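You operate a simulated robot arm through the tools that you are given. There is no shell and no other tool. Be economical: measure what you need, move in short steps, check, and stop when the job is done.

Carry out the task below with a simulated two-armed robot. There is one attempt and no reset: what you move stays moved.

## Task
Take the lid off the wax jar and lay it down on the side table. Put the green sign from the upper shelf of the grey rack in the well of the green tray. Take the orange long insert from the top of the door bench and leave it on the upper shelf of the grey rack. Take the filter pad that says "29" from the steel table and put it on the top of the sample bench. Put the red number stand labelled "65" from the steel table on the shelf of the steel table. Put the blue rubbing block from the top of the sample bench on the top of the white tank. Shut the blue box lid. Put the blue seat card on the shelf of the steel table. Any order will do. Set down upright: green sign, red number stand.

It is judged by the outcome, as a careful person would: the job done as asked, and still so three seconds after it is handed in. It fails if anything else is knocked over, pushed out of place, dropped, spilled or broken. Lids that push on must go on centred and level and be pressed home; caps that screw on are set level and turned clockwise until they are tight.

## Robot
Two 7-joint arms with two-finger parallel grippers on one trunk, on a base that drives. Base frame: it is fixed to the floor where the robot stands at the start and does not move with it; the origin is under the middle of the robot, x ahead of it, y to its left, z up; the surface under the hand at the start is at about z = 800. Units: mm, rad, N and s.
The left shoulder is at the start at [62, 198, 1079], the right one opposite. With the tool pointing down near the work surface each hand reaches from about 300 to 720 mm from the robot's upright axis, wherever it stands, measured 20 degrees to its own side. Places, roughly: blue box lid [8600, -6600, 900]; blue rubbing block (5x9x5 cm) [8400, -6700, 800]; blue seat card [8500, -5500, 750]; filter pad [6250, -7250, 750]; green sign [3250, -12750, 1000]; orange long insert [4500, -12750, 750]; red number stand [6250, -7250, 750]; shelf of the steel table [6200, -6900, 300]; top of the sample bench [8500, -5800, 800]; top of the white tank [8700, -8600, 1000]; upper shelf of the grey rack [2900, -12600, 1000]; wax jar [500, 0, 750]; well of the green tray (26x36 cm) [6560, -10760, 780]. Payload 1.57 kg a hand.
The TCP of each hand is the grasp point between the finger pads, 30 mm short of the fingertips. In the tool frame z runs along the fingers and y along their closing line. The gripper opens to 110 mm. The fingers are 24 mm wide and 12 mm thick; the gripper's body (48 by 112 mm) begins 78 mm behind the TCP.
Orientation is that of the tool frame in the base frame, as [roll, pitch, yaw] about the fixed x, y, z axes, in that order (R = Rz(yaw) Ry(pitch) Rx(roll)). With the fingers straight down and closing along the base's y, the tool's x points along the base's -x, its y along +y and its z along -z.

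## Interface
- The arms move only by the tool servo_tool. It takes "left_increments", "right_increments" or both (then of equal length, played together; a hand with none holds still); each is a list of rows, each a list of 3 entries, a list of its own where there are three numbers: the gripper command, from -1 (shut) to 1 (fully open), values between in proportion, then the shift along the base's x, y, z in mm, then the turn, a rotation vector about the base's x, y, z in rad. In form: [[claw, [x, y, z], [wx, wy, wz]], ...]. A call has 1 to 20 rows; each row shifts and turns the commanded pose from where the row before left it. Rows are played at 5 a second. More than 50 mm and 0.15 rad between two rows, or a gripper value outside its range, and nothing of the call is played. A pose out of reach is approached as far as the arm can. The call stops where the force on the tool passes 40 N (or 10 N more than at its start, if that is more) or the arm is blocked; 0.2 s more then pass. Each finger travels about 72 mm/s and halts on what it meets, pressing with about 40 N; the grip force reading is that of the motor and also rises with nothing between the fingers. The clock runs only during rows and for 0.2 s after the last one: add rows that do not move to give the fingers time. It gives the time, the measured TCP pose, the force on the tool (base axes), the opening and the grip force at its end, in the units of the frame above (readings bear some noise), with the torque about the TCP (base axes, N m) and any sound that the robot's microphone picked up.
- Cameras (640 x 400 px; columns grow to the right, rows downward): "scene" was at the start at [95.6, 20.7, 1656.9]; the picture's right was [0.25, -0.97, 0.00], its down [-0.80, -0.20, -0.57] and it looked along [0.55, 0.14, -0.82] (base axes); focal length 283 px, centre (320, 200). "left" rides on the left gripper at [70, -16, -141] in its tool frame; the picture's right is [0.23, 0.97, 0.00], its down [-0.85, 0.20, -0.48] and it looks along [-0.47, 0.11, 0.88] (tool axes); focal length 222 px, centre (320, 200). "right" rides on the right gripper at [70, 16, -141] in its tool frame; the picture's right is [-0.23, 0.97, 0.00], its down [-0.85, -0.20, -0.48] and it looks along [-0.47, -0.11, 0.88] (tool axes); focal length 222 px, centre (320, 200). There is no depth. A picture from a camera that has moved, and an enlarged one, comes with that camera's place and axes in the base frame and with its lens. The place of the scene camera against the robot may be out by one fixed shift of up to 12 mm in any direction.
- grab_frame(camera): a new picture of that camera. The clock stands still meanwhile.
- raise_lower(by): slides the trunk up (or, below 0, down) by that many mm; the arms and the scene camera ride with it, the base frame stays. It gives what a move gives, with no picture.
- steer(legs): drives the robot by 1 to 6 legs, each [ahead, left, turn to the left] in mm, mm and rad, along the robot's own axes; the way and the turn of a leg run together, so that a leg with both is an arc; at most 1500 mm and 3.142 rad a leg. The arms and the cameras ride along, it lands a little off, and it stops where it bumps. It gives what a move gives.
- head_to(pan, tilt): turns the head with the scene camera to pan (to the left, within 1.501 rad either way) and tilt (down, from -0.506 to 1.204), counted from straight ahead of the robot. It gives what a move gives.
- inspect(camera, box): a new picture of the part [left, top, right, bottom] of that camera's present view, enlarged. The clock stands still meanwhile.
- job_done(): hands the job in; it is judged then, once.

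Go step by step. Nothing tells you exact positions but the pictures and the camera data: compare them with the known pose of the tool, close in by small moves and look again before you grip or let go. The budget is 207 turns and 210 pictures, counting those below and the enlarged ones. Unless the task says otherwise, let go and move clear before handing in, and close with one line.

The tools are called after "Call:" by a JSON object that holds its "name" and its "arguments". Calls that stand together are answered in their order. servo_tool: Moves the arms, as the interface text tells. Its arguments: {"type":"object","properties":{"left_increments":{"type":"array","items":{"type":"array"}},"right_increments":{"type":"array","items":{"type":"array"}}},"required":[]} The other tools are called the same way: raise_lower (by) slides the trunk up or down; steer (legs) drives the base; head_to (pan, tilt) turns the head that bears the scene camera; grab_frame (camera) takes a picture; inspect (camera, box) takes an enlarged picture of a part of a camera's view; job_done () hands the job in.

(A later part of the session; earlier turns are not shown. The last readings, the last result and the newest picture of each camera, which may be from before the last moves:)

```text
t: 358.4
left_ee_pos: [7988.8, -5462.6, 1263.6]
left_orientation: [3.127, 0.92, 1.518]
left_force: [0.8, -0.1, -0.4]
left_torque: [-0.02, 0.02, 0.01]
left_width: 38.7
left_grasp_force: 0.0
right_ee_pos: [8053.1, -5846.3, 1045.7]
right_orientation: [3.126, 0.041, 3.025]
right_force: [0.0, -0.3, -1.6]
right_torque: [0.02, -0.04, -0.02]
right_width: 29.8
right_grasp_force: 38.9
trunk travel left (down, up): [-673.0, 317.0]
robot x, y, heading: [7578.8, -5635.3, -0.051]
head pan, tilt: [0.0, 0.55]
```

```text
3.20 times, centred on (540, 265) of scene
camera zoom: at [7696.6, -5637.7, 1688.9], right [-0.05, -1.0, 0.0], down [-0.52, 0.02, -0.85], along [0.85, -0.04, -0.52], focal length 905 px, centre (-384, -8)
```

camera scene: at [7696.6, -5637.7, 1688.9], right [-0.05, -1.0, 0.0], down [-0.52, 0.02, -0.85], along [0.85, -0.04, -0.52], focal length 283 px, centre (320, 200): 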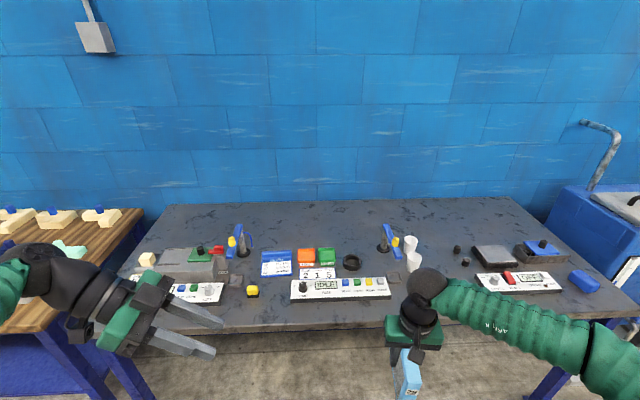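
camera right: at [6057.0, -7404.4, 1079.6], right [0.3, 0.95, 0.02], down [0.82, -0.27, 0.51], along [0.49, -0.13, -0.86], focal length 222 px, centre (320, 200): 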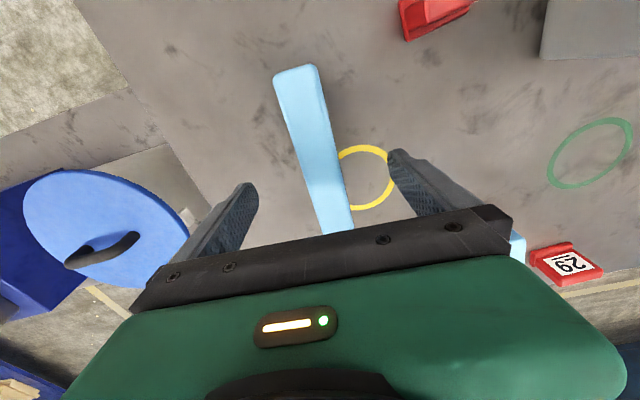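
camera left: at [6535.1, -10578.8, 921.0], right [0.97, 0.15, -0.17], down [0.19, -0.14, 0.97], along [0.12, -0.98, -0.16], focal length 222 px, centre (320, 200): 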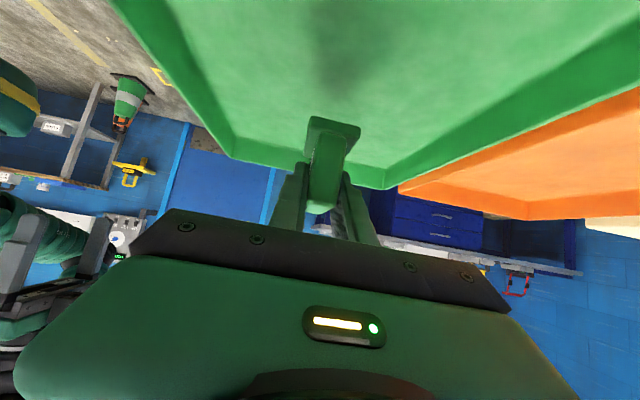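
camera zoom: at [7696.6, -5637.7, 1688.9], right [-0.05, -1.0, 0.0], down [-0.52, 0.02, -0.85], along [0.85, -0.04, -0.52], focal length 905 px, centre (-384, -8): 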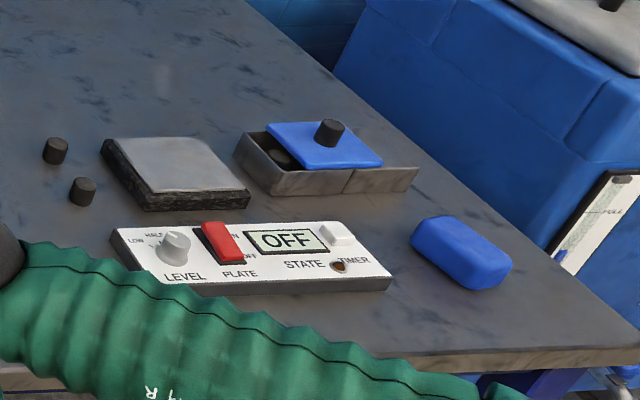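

Card is at ≈(8590, −5497), the box with its blue sliding lid and the block on the right. I'll place the pad at about (8450, −6150), a free spot. Driving there.

Call:
{"name": "servo_tool", "arguments": {"right_increments": [[-1, [0, 0, 45], [0, 0, 0]], [-1, [0, 0, 30], [0, 0, 0]]]}}

Call:
{"name": "steer", "arguments": {"legs": [[0, -310, 0.05], [290, 0, 0]]}}

Call:
{"name": "head_to", "arguments": {"pan": -0.4, "tilt": 0.85}}

Call:
{"name": "grab_frame", "arguments": {"camera": "scene"}}

```text
t: 359.0
left_ee_pos: [7986.8, -5461.3, 1262.9]
left_orientation: [3.126, 0.921, 1.517]
left_force: [0.5, -0.2, 0.3]
left_torque: [0.0, 0.0, 0.01]
left_width: 38.5
left_grasp_force: 0.0
right_ee_pos: [8052.0, -5845.0, 1122.5]
right_orientation: [3.129, 0.042, 3.023]
right_force: [0.5, 0.2, -1.9]
right_torque: [0.0, -0.04, 0.04]
right_width: 29.7
right_grasp_force: 39.4
trunk travel left (down, up): [-673.0, 317.0]
robot x, y, heading: [7580.0, -5631.5, -0.05]
head pan, tilt: [0.0, 0.55]
```

```text
t: 362.7
left_ee_pos: [8257.6, -5745.1, 1263.4]
left_orientation: [3.126, 0.923, 1.575]
left_force: [-0.5, 0.5, -0.5]
left_torque: [-0.04, -0.03, -0.01]
left_width: 38.5
left_grasp_force: 0.2
right_ee_pos: [8345.4, -6125.0, 1123.8]
right_orientation: [3.131, 0.044, 3.083]
right_force: [-0.9, -0.8, -1.4]
right_torque: [-0.01, 0.02, -0.03]
right_width: 29.7
right_grasp_force: 39.2
trunk travel left (down, up): [-673.0, 317.0]
robot x, y, heading: [7864.7, -5944.9, 0.009]
head pan, tilt: [0.0, 0.55]
```

```text
t: 363.6
left_ee_pos: [8260.6, -5748.0, 1263.0]
left_orientation: [3.125, 0.922, 1.576]
left_force: [0.4, -0.3, 0.9]
left_torque: [-0.01, -0.02, 0.01]
left_width: 38.5
left_grasp_force: 0.0
right_ee_pos: [8347.2, -6127.7, 1122.5]
right_orientation: [3.131, 0.041, 3.082]
right_force: [-0.3, -0.6, -1.5]
right_torque: [-0.02, -0.03, 0.01]
right_width: 29.5
right_grasp_force: 39.1
trunk travel left (down, up): [-673.0, 317.0]
robot x, y, heading: [7865.9, -5947.5, 0.012]
head pan, tilt: [-0.4, 0.85]
```

```text
77 pictures are left
camera scene: at [7962.8, -5969.8, 1663.6], right [-0.38, -0.93, 0.0], down [-0.7, 0.28, -0.66], along [0.61, -0.25, -0.75], focal length 283 px, centre (320, 200)
```

scene: 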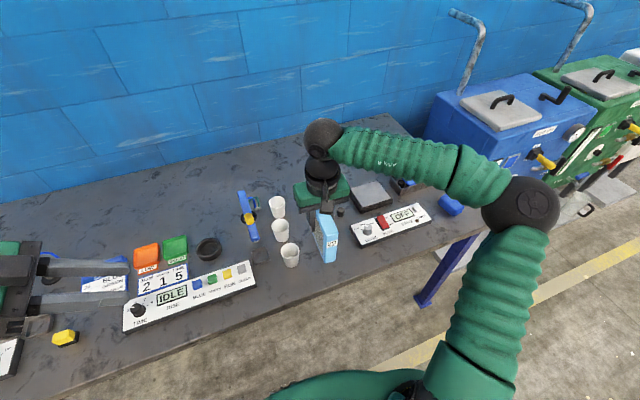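

The spot at (8420, −6165) is free (cups end at y≈−6090, panel starts ≈−6285). Moving over and lowering the pad.

Call:
{"name": "servo_tool", "arguments": {"right_increments": [[-1, [36, -18, 0], [0, 0, 0]], [-1, [37, -19, 0], [0, 0, 0.03]], [-1, [0, 0, -45], [0, 0, 0.03]], [-1, [0, 0, -45], [0, 0, 0]], [-1, [0, 0, -45], [0, 0, 0]], [-1, [0, 0, -20], [0, 0, 0]], [-1, [0, 0, 0], [0, 0, 0]]]}}

Call:
{"name": "inspect", "arguments": {"camera": "scene", "box": [240, 160, 440, 300]}}

```text
t: 365.2
left_ee_pos: [8259.6, -5750.0, 1263.3]
left_orientation: [3.126, 0.92, 1.576]
left_force: [0.6, -0.6, 0.3]
left_torque: [-0.02, 0.01, 0.06]
left_width: 38.7
left_grasp_force: 0.1
right_ee_pos: [8419.9, -6167.8, 966.0]
right_orientation: [3.128, 0.041, -3.141]
right_force: [-0.4, 1.3, -1.6]
right_torque: [0.01, 0.01, -0.01]
right_width: 29.6
right_grasp_force: 39.3
trunk travel left (down, up): [-673.0, 317.0]
robot x, y, heading: [7863.6, -5944.7, 0.01]
head pan, tilt: [-0.4, 0.85]
```

```text
2.86 times, centred on (340, 230) of scene
camera zoom: at [7962.0, -5972.8, 1663.6], right [-0.38, -0.93, 0.0], down [-0.7, 0.29, -0.66], along [0.61, -0.25, -0.75], focal length 808 px, centre (263, 114)
```

zoom: 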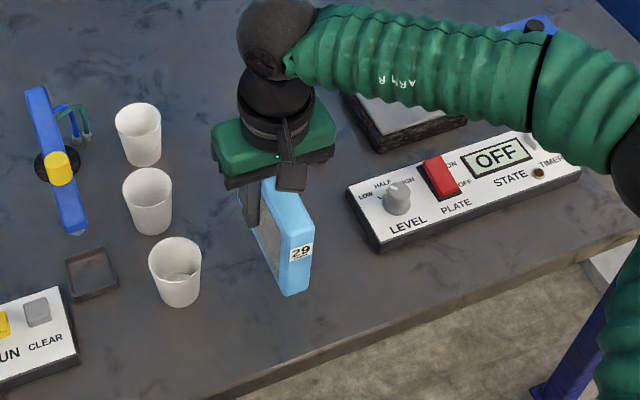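

Good spot. Lowering until contact.

Call:
{"name": "servo_tool", "arguments": {"right_increments": [[-1, [0, 0, -10], [0, 0, 0]], [-1, [0, 0, -8], [0, 0, 0]], [-1, [0, 0, -5], [0, 0, 0]], [-1, [0, 0, -5], [0, 0, 0]], [-1, [0, 0, -4], [0, 0, 0]], [-1, [0, 0, -4], [0, 0, 0]], [-1, [0, 0, -4], [0, 0, 0]], [-1, [0, 0, -4], [0, 0, 0]], [-1, [0, 0, -4], [0, 0, 0]], [-1, [0, 0, -4], [0, 0, 0]]]}}

```text
t: 367.4
left_ee_pos: [8259.9, -5751.3, 1264.3]
left_orientation: [3.125, 0.918, 1.576]
left_force: [0.4, 0.0, 0.4]
left_torque: [0.0, -0.01, 0.0]
left_width: 38.4
left_grasp_force: 0.1
right_ee_pos: [8420.2, -6167.2, 915.0]
right_orientation: [3.128, 0.041, 3.141]
right_force: [0.3, -0.7, -1.6]
right_torque: [0.0, -0.01, -0.02]
right_width: 29.6
right_grasp_force: 39.1
trunk travel left (down, up): [-673.0, 317.0]
robot x, y, heading: [7860.6, -5947.4, 0.012]
head pan, tilt: [-0.4, 0.85]
```

Call:
{"name": "servo_tool", "arguments": {"right_increments": [[-1, [0, 0, -4], [0, 0, 0]], [-1, [0, 0, -4], [0, 0, 0]], [-1, [0, 0, -3], [0, 0, 0]], [-1, [0, 0, -3], [0, 0, 0]], [-1, [0, 0, -3], [0, 0, 0]], [-1, [0, 0, -3], [0, 0, 0]], [-1, [0, 0, -3], [0, 0, 0]], [-1, [0, 0, -3], [0, 0, 0]], [-1, [0, 0, -3], [0, 0, 0]], [-1, [0, 0, -3], [0, 0, 0]]]}}

Call:
{"name": "inspect", "arguments": {"camera": "scene", "box": [240, 160, 440, 300]}}

```text
t: 369.6
left_ee_pos: [8256.4, -5748.9, 1264.6]
left_orientation: [3.121, 0.921, 1.573]
left_force: [-0.7, 0.1, 1.3]
left_torque: [-0.01, 0.01, -0.04]
left_width: 38.7
left_grasp_force: 0.1
right_ee_pos: [8419.2, -6165.9, 889.2]
right_orientation: [3.129, 0.052, -3.141]
right_force: [5.6, -5.1, 33.8]
right_torque: [-0.82, 0.54, 0.12]
right_width: 29.8
right_grasp_force: 39.2
trunk travel left (down, up): [-673.0, 317.0]
robot x, y, heading: [7862.6, -5944.9, 0.006]
head pan, tilt: [-0.4, 0.85]
```

```text
2.86 times, centred on (340, 230) of scene
camera zoom: at [7956.1, -5970.7, 1664.8], right [-0.38, -0.93, 0.0], down [-0.69, 0.28, -0.66], along [0.61, -0.25, -0.75], focal length 808 px, centre (263, 114)
```

zoom: 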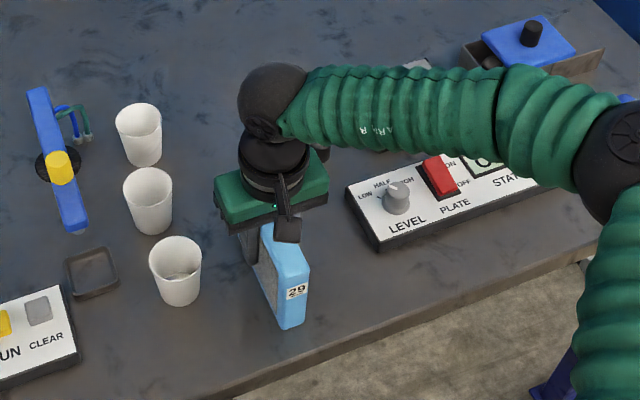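

Pad seated on the bench. Relieving, releasing and rising straight up.

Call:
{"name": "servo_tool", "arguments": {"right_increments": [[-1, [0, 0, 2], [0, 0, 0]], [-0.2, [0, 0, 0], [0, 0, 0]], [0.2, [0, 0, 0], [0, 0, 0]], [0.2, [0, 0, 20], [0, 0, 0]], [0.2, [0, 0, 40], [0, 0, 0]], [0.2, [0, 0, 45], [0, 0, 0]], [0.2, [0, 0, 45], [0, 0, 0]], [0.2, [-40, 0, 20], [0, 0, 0]], [0.2, [-45, 0, 0], [0, 0, 0]], [0.2, [-45, 0, 0], [0, 0, 0]]]}}

Call:
{"name": "steer", "arguments": {"legs": [[-60, -330, 0]]}}

Call:
{"name": "head_to", "arguments": {"pan": -0.3, "tilt": 0.8}}

Call:
{"name": "grab_frame", "arguments": {"camera": "scene"}}

```text
t: 371.8
left_ee_pos: [8258.9, -5751.6, 1264.1]
left_orientation: [3.126, 0.917, 1.575]
left_force: [-0.3, 0.8, 0.0]
left_torque: [-0.03, 0.01, 0.01]
left_width: 38.5
left_grasp_force: 0.0
right_ee_pos: [8286.8, -6166.8, 1053.7]
right_orientation: [3.129, 0.043, -3.14]
right_force: [-0.1, 0.7, -0.2]
right_torque: [-0.02, -0.02, -0.01]
right_width: 65.9
right_grasp_force: 0.0
trunk travel left (down, up): [-673.0, 317.0]
robot x, y, heading: [7862.1, -5943.2, 0.007]
head pan, tilt: [-0.4, 0.85]
```

```text
t: 374.0
left_ee_pos: [8204.3, -6073.2, 1262.0]
left_orientation: [3.126, 0.925, 1.575]
left_force: [0.0, 1.3, 0.7]
left_torque: [-0.04, 0.03, 0.0]
left_width: 38.3
left_grasp_force: 0.0
right_ee_pos: [8231.7, -6490.5, 1054.8]
right_orientation: [3.135, 0.043, 3.141]
right_force: [-0.8, 0.6, 0.0]
right_torque: [0.0, -0.01, -0.01]
right_width: 66.3
right_grasp_force: 0.0
trunk travel left (down, up): [-673.0, 317.0]
robot x, y, heading: [7811.2, -6276.1, 0.007]
head pan, tilt: [-0.4, 0.85]
```

```text
t: 374.6
left_ee_pos: [8202.4, -6074.2, 1262.5]
left_orientation: [3.123, 0.925, 1.573]
left_force: [-0.3, 0.1, 0.1]
left_torque: [-0.02, 0.01, 0.03]
left_width: 38.4
left_grasp_force: 0.0
right_ee_pos: [8230.8, -6491.9, 1055.3]
right_orientation: [3.131, 0.042, -3.141]
right_force: [-0.1, 0.2, -0.2]
right_torque: [0.0, -0.03, -0.02]
right_width: 65.9
right_grasp_force: 0.0
trunk travel left (down, up): [-673.0, 317.0]
robot x, y, heading: [7809.2, -6274.6, 0.008]
head pan, tilt: [-0.3, 0.799]
```

```text
74 pictures are left
camera scene: at [7909.4, -6287.8, 1667.7], right [-0.29, -0.96, 0.0], down [-0.69, 0.2, -0.7], along [0.67, -0.2, -0.72], focal length 283 px, centre (320, 200)
```

scene: 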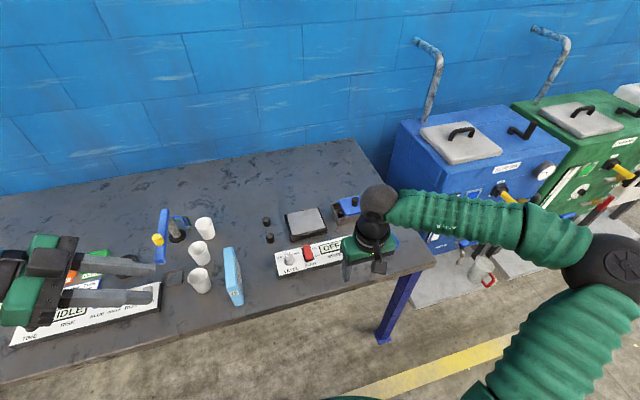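

Pad placed. Looking at the box and block through the right wrist camera.

Call:
{"name": "grab_frame", "arguments": {"camera": "right"}}

```text
73 pictures are left
camera right: at [8154.3, -6478.6, 1194.6], right [0.23, 0.97, 0.02], down [0.83, -0.2, 0.51], along [0.5, -0.1, -0.86], focal length 222 px, centre (320, 200)
```

right: 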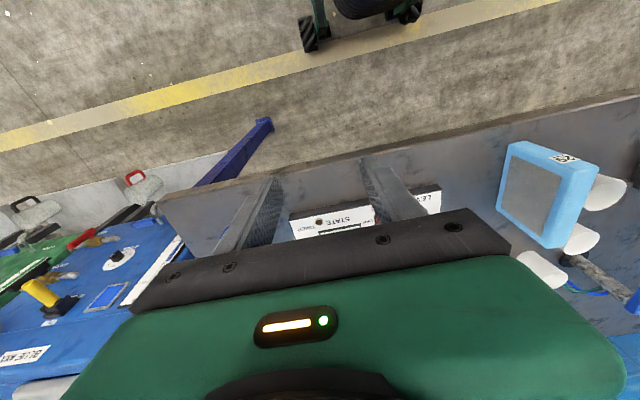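

The right arm hides the box; I'll strafe right so the box is straight ahead between the arms.

Call:
{"name": "servo_tool", "arguments": {"right_increments": [[0.2, [-40, -20, 20], [0, 0, 0]], [0.2, [-40, -20, 20], [0, 0, 0]]]}}

Call:
{"name": "steer", "arguments": {"legs": [[0, -310, 0]]}}

Call:
{"name": "head_to", "arguments": {"pan": 0.0, "tilt": 0.8}}

Call:
{"name": "inspect", "arguments": {"camera": "scene", "box": [180, 150, 460, 340]}}

```text
t: 375.2
left_ee_pos: [8199.6, -6086.8, 1265.6]
left_orientation: [3.12, 0.915, 1.57]
left_force: [-0.5, -0.1, -1.2]
left_torque: [0.03, 0.0, 0.02]
left_width: 38.5
left_grasp_force: 0.0
right_ee_pos: [8149.3, -6541.4, 1095.0]
right_orientation: [3.124, 0.047, 3.14]
right_force: [-0.3, -0.5, -0.1]
right_torque: [0.03, -0.03, 0.0]
right_width: 66.2
right_grasp_force: 0.1
trunk travel left (down, up): [-673.0, 317.0]
robot x, y, heading: [7806.5, -6276.0, 0.009]
head pan, tilt: [-0.3, 0.799]
```

```text
t: 377.4
left_ee_pos: [8205.5, -6378.0, 1263.0]
left_orientation: [3.123, 0.93, 1.576]
left_force: [0.5, 0.9, -0.7]
left_torque: [-0.06, 0.03, -0.03]
left_width: 38.4
left_grasp_force: 0.1
right_ee_pos: [8155.1, -6834.5, 1095.9]
right_orientation: [3.136, 0.044, -3.136]
right_force: [-0.7, 0.5, 0.5]
right_torque: [-0.05, 0.0, 0.03]
right_width: 65.8
right_grasp_force: 0.0
trunk travel left (down, up): [-673.0, 317.0]
robot x, y, heading: [7808.1, -6587.1, 0.017]
head pan, tilt: [-0.3, 0.799]
```

```text
t: 378.1
left_ee_pos: [8204.6, -6384.3, 1264.1]
left_orientation: [3.121, 0.925, 1.578]
left_force: [1.3, -0.1, 0.4]
left_torque: [-0.03, 0.04, 0.0]
left_width: 38.5
left_grasp_force: 0.2
right_ee_pos: [8154.5, -6839.1, 1095.8]
right_orientation: [3.132, 0.044, -3.136]
right_force: [-0.8, 0.5, -0.2]
right_torque: [-0.02, -0.01, 0.02]
right_width: 66.0
right_grasp_force: 0.1
trunk travel left (down, up): [-673.0, 317.0]
robot x, y, heading: [7808.6, -6585.2, 0.01]
head pan, tilt: [0.0, 0.799]
```

```text
2.11 times, centred on (320, 245) of scene
camera zoom: at [7914.9, -6569.9, 1667.6], right [0.01, -1.0, 0.01], down [-0.72, -0.01, -0.7], along [0.7, 0.0, -0.72], focal length 595 px, centre (320, 105)
```

zoom: 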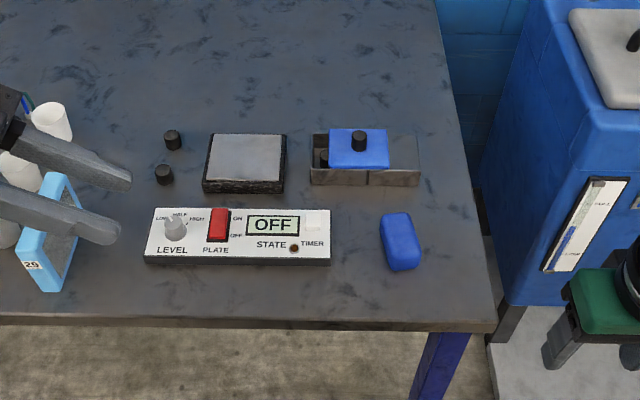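

Call:
{"name": "inspect", "arguments": {"camera": "scene", "box": [310, 195, 370, 240]}}

```text
8.89 times, centred on (340, 218) of scene
camera zoom: at [7914.9, -6569.9, 1667.6], right [0.01, -1.0, 0.01], down [-0.72, -0.01, -0.7], along [0.7, 0.0, -0.72], focal length 2514 px, centre (142, 44)
```

zoom: 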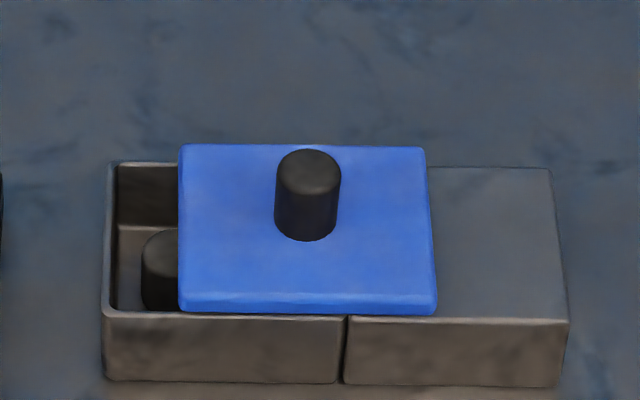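

The lid is a sliding plate: it must slide ~37 mm toward +y to cover the open compartment. I'll grip its black knob (≈(8605, −6640)) with the right hand.

Call:
{"name": "steer", "arguments": {"legs": [[180, 110, -0.01]]}}

Call:
{"name": "servo_tool", "arguments": {"right_increments": [[0.4, [45, 8, -5], [0, 0, 0]], [0.4, [45, 8, -5], [0, 0, 0]], [0.4, [45, 8, -10], [0, 0, 0]], [0.4, [45, 8, -20], [0, 0, 0]], [0.4, [45, 8, -30], [0, 0, 0]], [0.4, [30, 8, -30], [0, 0, 0]], [0.4, [0, 0, 0], [0, 0, 0]]]}}

Call:
{"name": "grab_frame", "arguments": {"camera": "right"}}

```text
t: 379.8
left_ee_pos: [8383.6, -6281.4, 1266.0]
left_orientation: [3.12, 0.918, 1.567]
left_force: [0.3, -0.2, -0.7]
left_torque: [0.03, -0.02, -0.01]
left_width: 38.5
left_grasp_force: 0.0
right_ee_pos: [8330.4, -6737.4, 1093.6]
right_orientation: [3.125, 0.047, 3.138]
right_force: [0.0, -0.2, 1.3]
right_torque: [-0.01, 0.01, 0.03]
right_width: 66.0
right_grasp_force: 0.0
trunk travel left (down, up): [-673.0, 317.0]
robot x, y, heading: [7989.4, -6471.7, 0.008]
head pan, tilt: [0.0, 0.799]
```

```text
refused: row 5 steps farther than a row can; nothing moved
```

```text
70 pictures are left
camera right: at [8253.6, -6724.1, 1234.0], right [0.23, 0.97, 0.02], down [0.83, -0.21, 0.51], along [0.51, -0.1, -0.86], focal length 222 px, centre (320, 200)
```

right: 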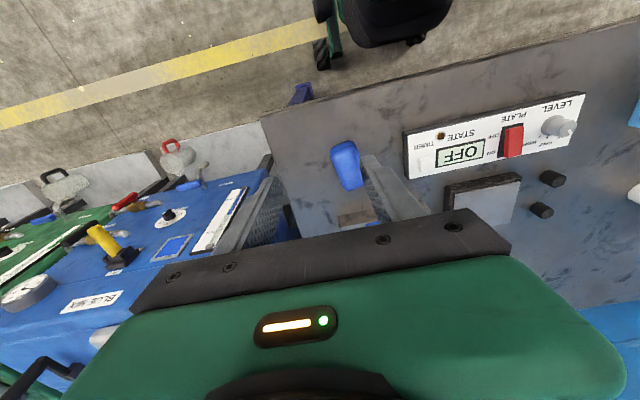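

Redoing the approach with smaller rows.

Call:
{"name": "servo_tool", "arguments": {"right_increments": [[0.4, [38, 14, -10], [0, 0, 0]], [0.4, [38, 14, -10], [0, 0, 0]], [0.4, [38, 14, -15], [0, 0, 0]], [0.4, [38, 14, -15], [0, 0, 0]], [0.4, [38, 14, -15], [0, 0, 0]], [0.4, [38, 14, -20], [0, 0, 0]], [0.4, [38, 13, -20], [0, 0, 0]], [0.4, [0, 0, 0], [0, 0, 0]]]}}

Call:
{"name": "grab_frame", "arguments": {"camera": "right"}}

```text
t: 381.6
left_ee_pos: [8385.0, -6282.9, 1265.5]
left_orientation: [3.122, 0.918, 1.568]
left_force: [-0.2, -0.1, 0.1]
left_torque: [0.02, -0.02, 0.01]
left_width: 38.4
left_grasp_force: 0.1
right_ee_pos: [8597.8, -6641.6, 991.3]
right_orientation: [3.127, 0.045, 3.138]
right_force: [0.3, 0.0, -0.2]
right_torque: [0.01, -0.05, -0.04]
right_width: 76.8
right_grasp_force: 0.0
trunk travel left (down, up): [-673.0, 317.0]
robot x, y, heading: [7985.8, -6474.5, 0.001]
head pan, tilt: [0.0, 0.799]
```

```text
69 pictures are left
camera right: at [8522.3, -6628.2, 1130.9], right [0.23, 0.97, 0.02], down [0.83, -0.21, 0.51], along [0.5, -0.1, -0.86], focal length 222 px, centre (320, 200)
```

right: 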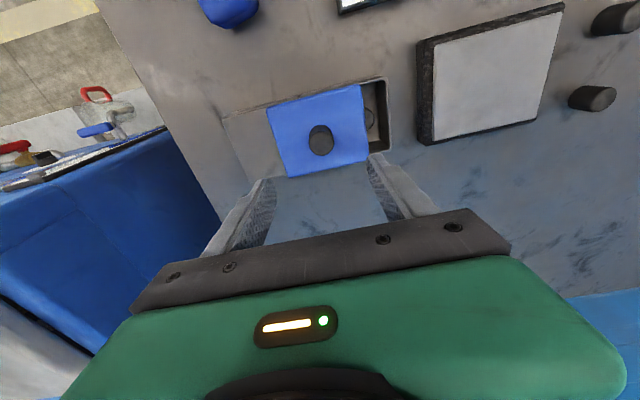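

Knob at ≈(8588, −6637). Descending around it.

Call:
{"name": "servo_tool", "arguments": {"right_increments": [[0.2, [-5, 2, -35], [0, 0, 0]], [0.2, [-4, 2, -35], [0, 0, 0]], [0.2, [0, 0, -15], [0, 0, 0]], [0.2, [0, 0, 0], [0, 0, 0]]]}}

Call:
{"name": "grab_frame", "arguments": {"camera": "right"}}

Call:
{"name": "inspect", "arguments": {"camera": "scene", "box": [300, 180, 440, 280]}}

```text
t: 382.6
left_ee_pos: [8384.2, -6281.8, 1265.3]
left_orientation: [3.122, 0.92, 1.567]
left_force: [0.6, -0.4, 0.7]
left_torque: [-0.02, -0.02, 0.01]
left_width: 38.5
left_grasp_force: 0.2
right_ee_pos: [8589.2, -6637.7, 908.0]
right_orientation: [3.127, 0.05, 3.138]
right_force: [5.6, -1.7, 21.1]
right_torque: [-0.88, 0.04, 0.24]
right_width: 66.1
right_grasp_force: 0.2
trunk travel left (down, up): [-673.0, 317.0]
robot x, y, heading: [7988.8, -6472.7, 0.001]
head pan, tilt: [0.0, 0.799]
```

```text
68 pictures are left
camera right: at [8512.1, -6623.4, 1048.1], right [0.23, 0.97, 0.03], down [0.83, -0.21, 0.52], along [0.51, -0.1, -0.86], focal length 222 px, centre (320, 200)
```

right: 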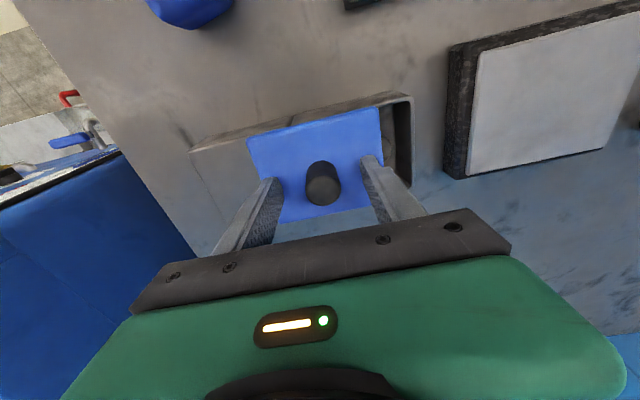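

```text
4.00 times, centred on (370, 230) of scene
camera zoom: at [8093.2, -6468.5, 1668.3], right [0.0, -1.0, 0.0], down [-0.72, 0.0, -0.7], along [0.7, 0.0, -0.72], focal length 1131 px, centre (120, 80)
```

zoom: 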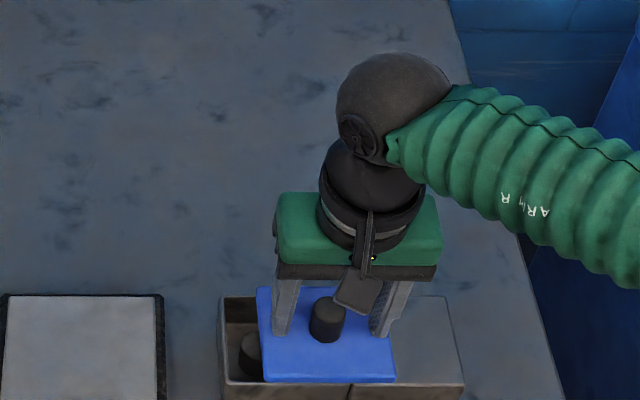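

Fingertips rest on the lid plate (z≈878). Raising 4 mm, closing on the knob, and sliding toward +y.

Call:
{"name": "servo_tool", "arguments": {"right_increments": [[0.2, [0, 0, 6], [0, 0, 0]], [-1, [0, 0, 0], [0, 0, 0]], [-1, [0, 0, 0], [0, 0, 0]], [-1, [0, 0, 0], [0, 0, 0]], [-1, [0, 5, 0], [0, 0, 0]], [-1, [0, 5, 0], [0, 0, 0]], [-1, [0, 5, 0], [0, 0, 0]], [-1, [0, 5, 0], [0, 0, 0]], [-1, [0, 5, 0], [0, 0, 0]], [-1, [0, 0, 0], [0, 0, 0]]]}}

Call:
{"name": "inspect", "arguments": {"camera": "scene", "box": [300, 180, 440, 280]}}

```text
t: 384.8
left_ee_pos: [8386.5, -6283.3, 1264.6]
left_orientation: [3.123, 0.918, 1.567]
left_force: [-0.8, 0.4, -0.5]
left_torque: [-0.01, -0.02, -0.01]
left_width: 38.6
left_grasp_force: 0.1
right_ee_pos: [8588.9, -6610.7, 908.6]
right_orientation: [3.127, 0.042, 3.138]
right_force: [-10.7, 2.1, -12.8]
right_torque: [-1.02, 0.48, -0.08]
right_width: 25.9
right_grasp_force: 36.8
trunk travel left (down, up): [-673.0, 317.0]
robot x, y, heading: [7987.0, -6472.6, 0.003]
head pan, tilt: [0.0, 0.799]
```

```text
4.00 times, centred on (370, 230) of scene
camera zoom: at [8096.5, -6470.3, 1667.4], right [0.0, -1.0, 0.0], down [-0.72, 0.0, -0.7], along [0.7, 0.0, -0.72], focal length 1131 px, centre (120, 80)
```

zoom: 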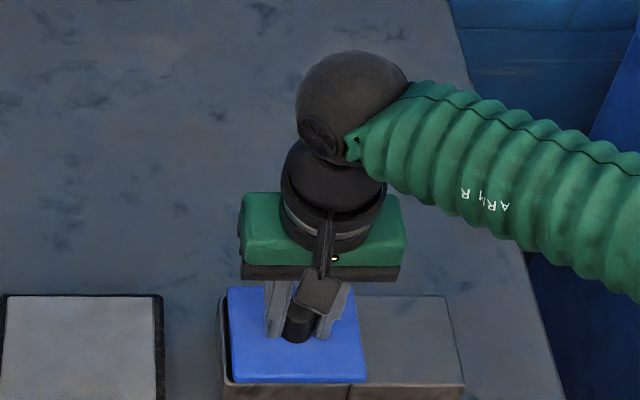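

Moving well. A few millimetres more until it stops.

Call:
{"name": "servo_tool", "arguments": {"right_increments": [[-1, [-0.5, 4, -0.5], [0, 0, 0]], [-1, [0, 3, 0], [0, 0, 0]], [-1, [0, 3, 0], [0, 0, 0]], [-1, [0, 2, 0], [0, 0, 0]], [-1, [0, 2, 0], [0, 0, 0]], [-1, [0, 0, 0], [0, 0, 0]]]}}

Call:
{"name": "inspect", "arguments": {"camera": "scene", "box": [300, 180, 440, 280]}}

```text
t: 386.2
left_ee_pos: [8384.6, -6287.3, 1266.4]
left_orientation: [3.121, 0.915, 1.568]
left_force: [0.4, 0.0, 0.8]
left_torque: [0.04, 0.0, -0.01]
left_width: 38.4
left_grasp_force: 0.1
right_ee_pos: [8587.8, -6603.0, 909.4]
right_orientation: [3.126, 0.045, 3.137]
right_force: [-12.1, -14.8, -2.8]
right_torque: [-1.45, 0.04, -0.03]
right_width: 25.8
right_grasp_force: 36.7
trunk travel left (down, up): [-673.0, 317.0]
robot x, y, heading: [7990.2, -6475.0, 0.006]
head pan, tilt: [0.0, 0.799]
```

```text
4.00 times, centred on (370, 230) of scene
camera zoom: at [8093.8, -6476.2, 1667.7], right [0.0, -1.0, 0.0], down [-0.72, 0.0, -0.7], along [0.7, 0.0, -0.72], focal length 1131 px, centre (120, 80)
```

zoom: 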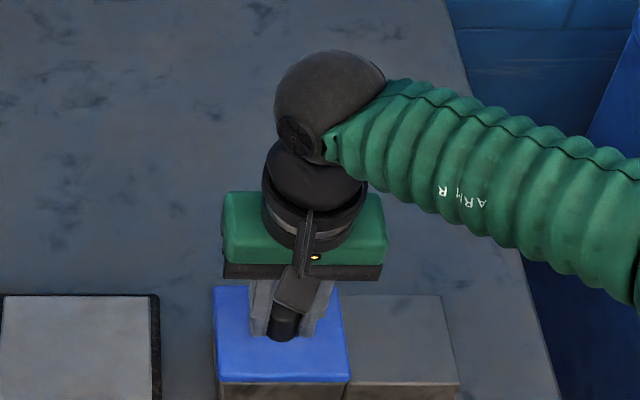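

The lid covers the whole compartment and hit its stop. Releasing the knob and rising.

Call:
{"name": "servo_tool", "arguments": {"right_increments": [[-0.3, [0, -1, 0], [0, 0, 0]], [0.2, [0, 0, 0], [0, 0, 0]], [0.2, [0, 0, 0], [0, 0, 0]], [0.2, [0, 0, 25], [0, 0, 0]], [0.2, [0, 0, 45], [0, 0, 0]], [0.2, [0, 0, 45], [0, 0, 0]], [0.2, [-40, -20, 0], [0, 0, 0]], [0.2, [-40, -20, 0], [0, 0, 0]], [0.2, [-40, -20, 0], [0, 0, 0]], [0.2, [0, 0, 0], [0, 0, 0]]]}}

Call:
{"name": "grab_frame", "arguments": {"camera": "right"}}

Call:
{"name": "inspect", "arguments": {"camera": "scene", "box": [280, 180, 480, 330]}}

```text
t: 388.4
left_ee_pos: [8387.0, -6282.1, 1264.0]
left_orientation: [3.125, 0.92, 1.57]
left_force: [0.3, 0.6, 0.5]
left_torque: [0.01, 0.01, 0.01]
left_width: 38.5
left_grasp_force: 0.1
right_ee_pos: [8466.5, -6658.2, 1023.1]
right_orientation: [3.127, 0.041, 3.137]
right_force: [-0.3, 0.5, 0.2]
right_torque: [0.0, 0.02, 0.01]
right_width: 66.2
right_grasp_force: 0.0
trunk travel left (down, up): [-673.0, 317.0]
robot x, y, heading: [7988.2, -6472.1, 0.003]
head pan, tilt: [0.0, 0.799]
```

```text
64 pictures are left
camera right: at [8390.8, -6645.6, 1162.8], right [0.23, 0.97, 0.02], down [0.83, -0.21, 0.51], along [0.5, -0.1, -0.86], focal length 222 px, centre (320, 200)
```

right: 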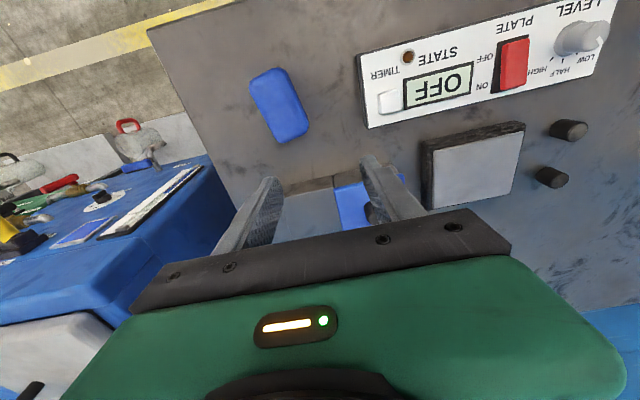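

```text
2.67 times, centred on (380, 255) of scene
camera zoom: at [8096.3, -6469.6, 1667.5], right [0.0, -1.0, 0.0], down [-0.72, 0.0, -0.7], along [0.7, 0.0, -0.72], focal length 754 px, centre (160, 53)
```

zoom: 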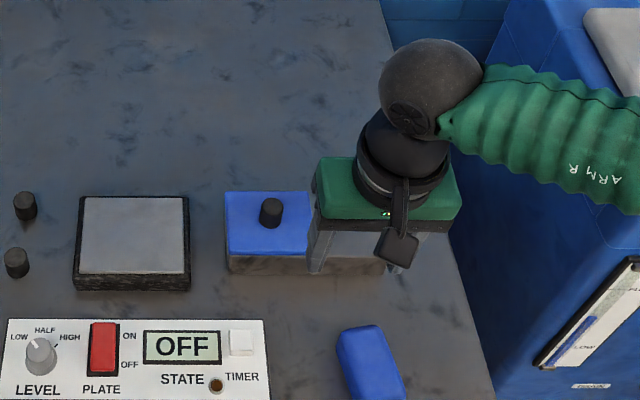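

Lid is shut. Next the blue block at ≈(8420, −6702), rotated ~0.33 rad. Moving above it.

Call:
{"name": "servo_tool", "arguments": {"right_increments": [[0.6, [-23, -22, -20], [0, 0, 0.11]], [0.6, [-23, -22, -25], [0, 0, 0.11]], [0.6, [0, 0, -40], [0, 0, 0.11]], [0.6, [0, 0, -30], [0, 0, 0]], [0.6, [0, 0, 0], [0, 0, 0]]]}}

Call:
{"name": "grab_frame", "arguments": {"camera": "right"}}

```text
t: 389.6
left_ee_pos: [8384.5, -6284.0, 1264.0]
left_orientation: [3.122, 0.92, 1.568]
left_force: [0.3, 0.4, 0.9]
left_torque: [-0.01, -0.01, 0.02]
left_width: 38.5
left_grasp_force: 0.0
right_ee_pos: [8420.6, -6701.5, 911.1]
right_orientation: [3.125, 0.046, -2.815]
right_force: [0.5, -0.3, -0.4]
right_torque: [-0.01, -0.01, 0.0]
right_width: 88.0
right_grasp_force: 0.0
trunk travel left (down, up): [-673.0, 317.0]
robot x, y, heading: [7987.2, -6473.5, 0.002]
head pan, tilt: [0.0, 0.799]
```

```text
62 pictures are left
camera right: at [8343.9, -6714.9, 1049.3], right [-0.1, 0.99, 0.03], down [0.86, 0.07, 0.51], along [0.51, 0.07, -0.86], focal length 222 px, centre (320, 200)
```

right: 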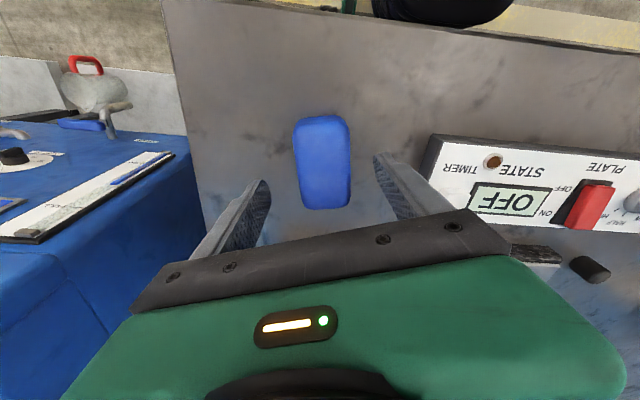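

Well aligned. Descending and gripping the block.

Call:
{"name": "servo_tool", "arguments": {"right_increments": [[0.6, [4, 2, -35], [0, 0, 0]], [0.6, [2, 0, -30], [0, 0, 0]], [0.6, [0, 0, -15], [0, 0, 0]], [0.6, [0, 0, 0], [0, 0, 0]], [-1, [0, 0, 0], [0, 0, 0]], [-1, [0, 0, 0], [0, 0, 0]], [-1, [0, 0, 0], [0, 0, 0]], [-1, [0, 0, 0], [0, 0, 0]], [-1, [0, 0, 10], [0, 0, 0]], [-1, [0, 0, 40], [0, 0, 0]], [-1, [0, 0, 45], [0, 0, 0]], [-1, [0, 0, 45], [0, 0, 0]], [-1, [0, 0, 45], [0, 0, 0]], [-1, [0, 0, 45], [0, 0, 0]], [-1, [0, 0, 45], [0, 0, 0]], [-1, [0, 0, 0], [0, 0, 0]]]}}

Call:
{"name": "grab_frame", "arguments": {"camera": "scene"}}

```text
t: 390.2
left_ee_pos: [8382.9, -6281.8, 1266.5]
left_orientation: [3.118, 0.919, 1.565]
left_force: [0.4, -0.2, -0.6]
left_torque: [0.01, -0.01, -0.02]
left_width: 38.2
left_grasp_force: 0.1
right_ee_pos: [8425.7, -6699.0, 851.4]
right_orientation: [3.136, 0.044, -2.816]
right_force: [0.0, 0.2, -0.8]
right_torque: [0.02, 0.0, -0.01]
right_width: 87.8
right_grasp_force: 0.1
trunk travel left (down, up): [-673.0, 317.0]
robot x, y, heading: [7991.1, -6473.1, 0.004]
head pan, tilt: [0.0, 0.799]
stopped in row 3 (right hand): the force on the tool passed its limit at 89 N (the readings are from after the stop); the commanded pose is now the measured one
```

```text
61 pictures are left
camera scene: at [8091.6, -6468.6, 1667.8], right [0.0, -1.0, 0.0], down [-0.72, 0.0, -0.7], along [0.7, 0.0, -0.72], focal length 283 px, centre (320, 200)
```

scene: 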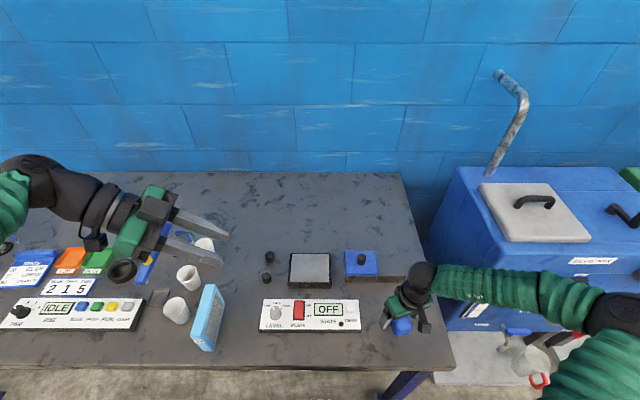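

Tips hit the bench (top ≈ 820). Gripping the block here and lifting.

Call:
{"name": "servo_tool", "arguments": {"right_increments": [[0.6, [0, 0, 2], [0, 0, 0]], [-1, [0, 0, 0], [0, 0, 0]], [-1, [0, 0, 0], [0, 0, 0]], [-1, [0, 0, 0], [0, 0, 0]], [-1, [0, 0, 10], [0, 0, 0]], [-1, [0, 0, 40], [0, 0, 0]], [-1, [0, 0, 45], [0, 0, 0]], [-1, [0, 0, 45], [0, 0, 0]], [-1, [0, 0, 45], [0, 0, 0]], [-1, [0, 0, 45], [0, 0, 0]], [-1, [-30, 0, 35], [0, 0, -0.1]], [-1, [-45, 0, 0], [0, 0, -0.1]], [-1, [-45, 0, 0], [0, 0, -0.1]], [-1, [0, 0, 0], [0, 0, 0]]]}}

Call:
{"name": "inspect", "arguments": {"camera": "scene", "box": [120, 200, 480, 400]}}

```text
t: 393.2
left_ee_pos: [8387.4, -6284.6, 1265.2]
left_orientation: [3.125, 0.917, 1.57]
left_force: [1.2, -0.7, -0.7]
left_torque: [0.04, 0.0, -0.03]
left_width: 38.5
left_grasp_force: 0.0
right_ee_pos: [8308.4, -6700.0, 1116.1]
right_orientation: [3.135, 0.041, -3.118]
right_force: [0.7, 1.0, -1.7]
right_torque: [0.0, -0.02, 0.01]
right_width: 52.4
right_grasp_force: 39.9
trunk travel left (down, up): [-673.0, 317.0]
robot x, y, heading: [7987.5, -6474.7, 0.006]
head pan, tilt: [0.0, 0.799]
```

```text
1.78 times, centred on (300, 300) of scene
camera zoom: at [8095.6, -6472.1, 1667.6], right [0.0, -1.0, 0.0], down [-0.72, 0.0, -0.7], along [0.7, 0.0, -0.72], focal length 503 px, centre (356, 22)
```

zoom: 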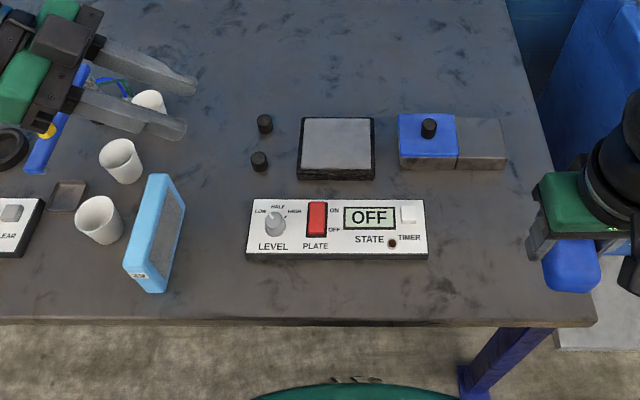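

Block held, everything else on the bench undisturbed. Next the white tank: backing off and driving along to y≈−8450.

Call:
{"name": "steer", "arguments": {"legs": [[-420, 0, 0], [0, -1000, 0], [0, -950, 0]]}}

Call:
{"name": "head_to", "arguments": {"pan": -0.1, "tilt": 0.55}}

Call:
{"name": "grab_frame", "arguments": {"camera": "scene"}}

```text
t: 405.2
left_ee_pos: [7990.7, -8223.9, 1263.8]
left_orientation: [3.121, 0.921, 1.587]
left_force: [-0.4, 0.9, 0.4]
left_torque: [0.0, 0.02, 0.01]
left_width: 38.5
left_grasp_force: 0.1
right_ee_pos: [7921.2, -8641.6, 1116.8]
right_orientation: [3.135, 0.041, -3.098]
right_force: [0.3, 0.9, -1.9]
right_torque: [0.02, 0.01, 0.01]
right_width: 50.4
right_grasp_force: 39.6
trunk travel left (down, up): [-673.0, 317.0]
robot x, y, heading: [7594.8, -8421.7, 0.019]
head pan, tilt: [0.0, 0.799]
```

```text
t: 405.9
left_ee_pos: [7989.7, -8224.9, 1265.9]
left_orientation: [3.123, 0.918, 1.587]
left_force: [-0.3, 0.1, 0.0]
left_torque: [-0.03, -0.02, -0.02]
left_width: 38.8
left_grasp_force: 0.0
right_ee_pos: [7920.6, -8644.8, 1116.9]
right_orientation: [3.134, 0.043, -3.098]
right_force: [0.4, -0.2, -2.2]
right_torque: [0.02, 0.0, -0.03]
right_width: 50.4
right_grasp_force: 39.9
trunk travel left (down, up): [-673.0, 317.0]
robot x, y, heading: [7598.0, -8425.3, 0.018]
head pan, tilt: [-0.099, 0.55]
```

```text
59 pictures are left
camera scene: at [7712.6, -8427.1, 1689.0], right [-0.08, -1.0, 0.0], down [-0.52, 0.04, -0.85], along [0.85, -0.07, -0.52], focal length 283 px, centre (320, 200)
```

scene: 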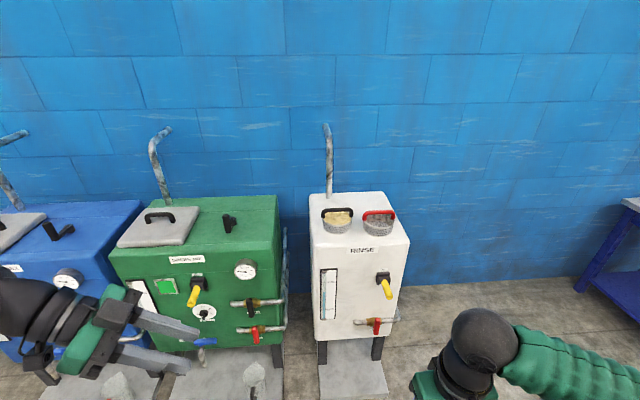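

Zooming on the white tank's top.

Call:
{"name": "inspect", "arguments": {"camera": "scene", "box": [290, 170, 430, 270]}}

```text
4.00 times, centred on (360, 220) of scene
camera zoom: at [7712.6, -8427.1, 1689.0], right [-0.08, -1.0, 0.0], down [-0.52, 0.04, -0.85], along [0.85, -0.07, -0.52], focal length 1131 px, centre (160, 120)
```

zoom: 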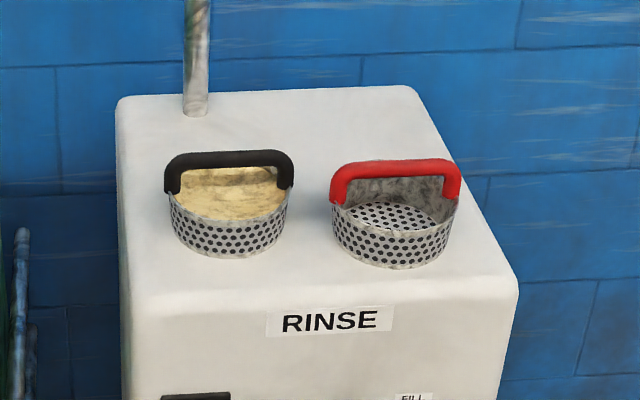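

Free space is at the back of the top, behind the baskets (x≈8775, y≈−8680). I raise the trunk and drive closer, checking the floor in front.

Call:
{"name": "raise_lower", "arguments": {"by": 220}}

Call:
{"name": "steer", "arguments": {"legs": [[300, -50, -0.018]]}}

Call:
{"name": "head_to", "arguments": {"pan": -0.2, "tilt": 0.95}}

Call:
{"name": "grab_frame", "arguments": {"camera": "scene"}}

```text
t: 408.3
left_ee_pos: [7990.3, -8227.7, 1485.5]
left_orientation: [3.123, 0.918, 1.585]
left_force: [-0.3, 0.9, -0.5]
left_torque: [-0.04, 0.0, -0.02]
left_width: 38.4
left_grasp_force: 0.0
right_ee_pos: [7920.8, -8642.7, 1336.0]
right_orientation: [3.135, 0.042, -3.098]
right_force: [0.2, -0.1, -2.3]
right_torque: [-0.05, -0.02, 0.0]
right_width: 49.9
right_grasp_force: 40.0
trunk travel left (down, up): [-893.0, 97.0]
robot x, y, heading: [7602.8, -8420.5, 0.024]
head pan, tilt: [-0.099, 0.55]
```

```text
t: 410.3
left_ee_pos: [8284.4, -8277.6, 1486.9]
left_orientation: [3.115, 0.919, 1.567]
left_force: [-0.3, -0.1, 0.1]
left_torque: [-0.03, -0.01, 0.02]
left_width: 38.6
left_grasp_force: 0.0
right_ee_pos: [8207.4, -8693.2, 1339.2]
right_orientation: [3.134, 0.046, -3.113]
right_force: [-0.3, 0.6, -1.3]
right_torque: [-0.01, -0.01, 0.0]
right_width: 49.6
right_grasp_force: 39.8
trunk travel left (down, up): [-893.0, 97.0]
robot x, y, heading: [7892.8, -8470.4, 0.008]
head pan, tilt: [-0.099, 0.55]
```

```text
t: 411.2
left_ee_pos: [8290.2, -8277.8, 1485.1]
left_orientation: [3.121, 0.918, 1.571]
left_force: [-0.4, 0.3, -0.5]
left_torque: [-0.02, -0.01, 0.02]
left_width: 38.4
left_grasp_force: 0.0
right_ee_pos: [8213.5, -8694.0, 1335.5]
right_orientation: [3.134, 0.043, -3.114]
right_force: [0.3, 0.8, -1.7]
right_torque: [-0.01, -0.02, 0.01]
right_width: 49.6
right_grasp_force: 40.2
trunk travel left (down, up): [-893.0, 97.0]
robot x, y, heading: [7893.9, -8467.8, 0.003]
head pan, tilt: [-0.201, 0.949]
```

```text
57 pictures are left
camera scene: at [7990.1, -8480.7, 1876.2], right [-0.19, -0.98, 0.0], down [-0.8, 0.16, -0.58], along [0.57, -0.11, -0.81], focal length 283 px, centre (320, 200)
```

scene: 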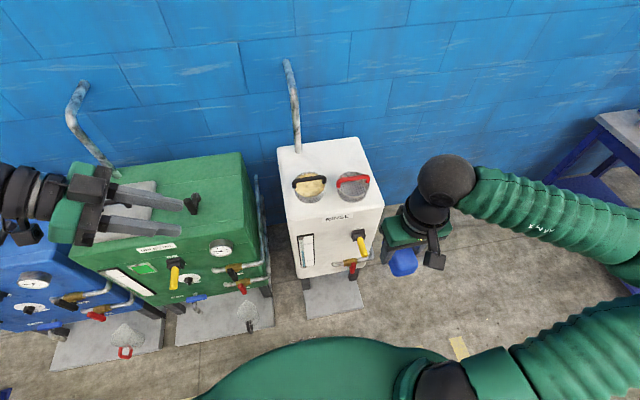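

The mat's front edge is at x≈8420, so I can drive ~190 mm further. Then extending the right hand over the baskets.

Call:
{"name": "steer", "arguments": {"legs": [[192, 0, 0]]}}

Call:
{"name": "servo_tool", "arguments": {"right_increments": [[-1, [45, 2, -10], [0, 0, 0]], [-1, [45, 2, -10], [0, 0, 0]], [-1, [45, 2, -10], [0, 0, 0]], [-1, [45, 2, -10], [0, 0, 0]], [-1, [45, 2, -10], [0, 0, 0]], [-1, [45, 2, -15], [0, 0, 0]], [-1, [45, 2, -15], [0, 0, 0]], [-1, [45, 0, -15], [0, 0, 0]], [-1, [0, 0, 0], [0, 0, 0]]]}}

Call:
{"name": "inspect", "arguments": {"camera": "scene", "box": [200, 60, 480, 280]}}

Call:
{"name": "grab_frame", "arguments": {"camera": "right"}}

```text
t: 412.7
left_ee_pos: [8475.7, -8278.8, 1487.3]
left_orientation: [3.114, 0.918, 1.564]
left_force: [-0.6, 0.5, 0.0]
left_torque: [-0.01, 0.01, 0.03]
left_width: 38.1
left_grasp_force: 0.0
right_ee_pos: [8398.9, -8693.7, 1338.6]
right_orientation: [3.133, 0.046, -3.113]
right_force: [-0.2, -1.0, -1.9]
right_torque: [0.0, 0.04, 0.03]
right_width: 49.6
right_grasp_force: 40.0
trunk travel left (down, up): [-893.0, 97.0]
robot x, y, heading: [8086.5, -8468.8, 0.004]
head pan, tilt: [-0.201, 0.949]
```

```text
t: 414.7
left_ee_pos: [8480.3, -8275.7, 1484.2]
left_orientation: [3.119, 0.92, 1.568]
left_force: [-1.1, 0.1, 0.7]
left_torque: [-0.04, -0.03, -0.02]
left_width: 38.5
left_grasp_force: 0.0
right_ee_pos: [8765.9, -8676.8, 1241.2]
right_orientation: [3.137, 0.042, -3.113]
right_force: [-0.3, 0.3, -0.9]
right_torque: [-0.02, -0.02, -0.01]
right_width: 49.6
right_grasp_force: 40.2
trunk travel left (down, up): [-893.0, 97.0]
robot x, y, heading: [8084.3, -8470.4, 0.007]
head pan, tilt: [-0.201, 0.949]
```

```text
1.82 times, centred on (340, 170) of scene
camera zoom: at [8184.7, -8476.5, 1876.0], right [-0.19, -0.98, 0.0], down [-0.8, 0.16, -0.58], along [0.57, -0.11, -0.81], focal length 514 px, centre (284, 254)
```

zoom: 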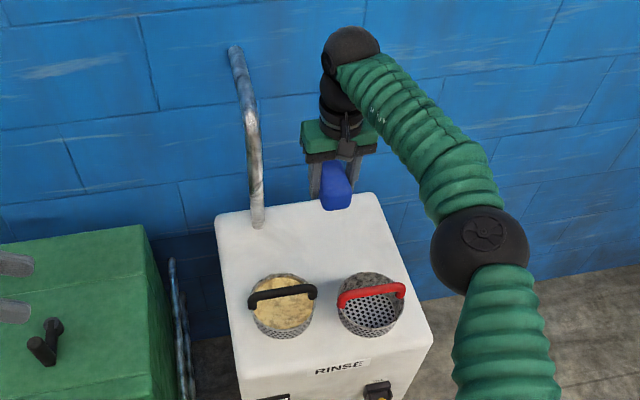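

```text
55 pictures are left
camera right: at [8689.4, -8665.0, 1381.1], right [0.2, 0.98, 0.01], down [0.84, -0.18, 0.51], along [0.51, -0.09, -0.86], focal length 222 px, centre (320, 200)
```

right: 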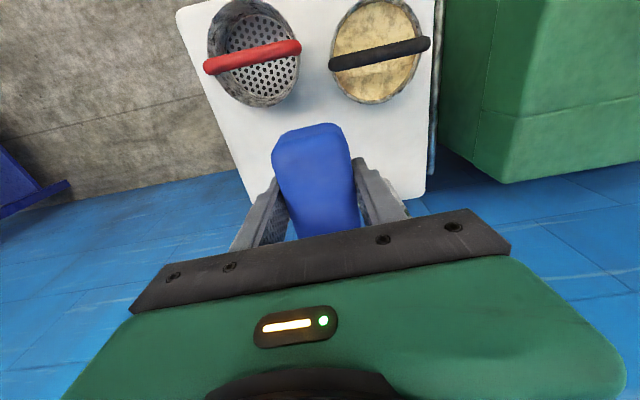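

The baskets' rear rims reach x≈8719, so I go to x≈8800 and descend.

Call:
{"name": "servo_tool", "arguments": {"right_increments": [[-1, [30, 0, -30], [0, 0, 0]], [-1, [0, 0, -40], [0, 0, 0]], [-1, [0, 0, -40], [0, 0, 0]], [-1, [0, 0, -40], [0, 0, 0]], [-1, [0, 0, -15], [0, 0, 0]], [-1, [0, 0, 0], [0, 0, 0]]]}}

Call:
{"name": "grab_frame", "arguments": {"camera": "right"}}

```text
t: 416.1
left_ee_pos: [8480.8, -8277.8, 1484.8]
left_orientation: [3.119, 0.917, 1.568]
left_force: [-0.6, -0.7, -0.2]
left_torque: [-0.01, -0.04, 0.02]
left_width: 38.6
left_grasp_force: 0.0
right_ee_pos: [8779.0, -8679.1, 1092.6]
right_orientation: [3.134, 0.043, -3.113]
right_force: [0.4, 0.4, -1.7]
right_torque: [-0.01, -0.01, 0.02]
right_width: 49.3
right_grasp_force: 39.5
right hand out of reach, approached as far as the arm can: row 1
trunk travel left (down, up): [-893.0, 97.0]
robot x, y, heading: [8085.8, -8469.4, 0.009]
head pan, tilt: [-0.201, 0.949]
```

```text
54 pictures are left
camera right: at [8701.4, -8666.6, 1231.4], right [0.2, 0.98, 0.02], down [0.84, -0.18, 0.51], along [0.51, -0.09, -0.86], focal length 222 px, centre (320, 200)
```

right: 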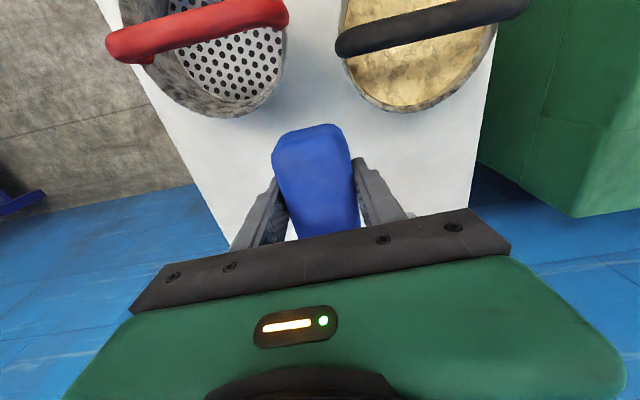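

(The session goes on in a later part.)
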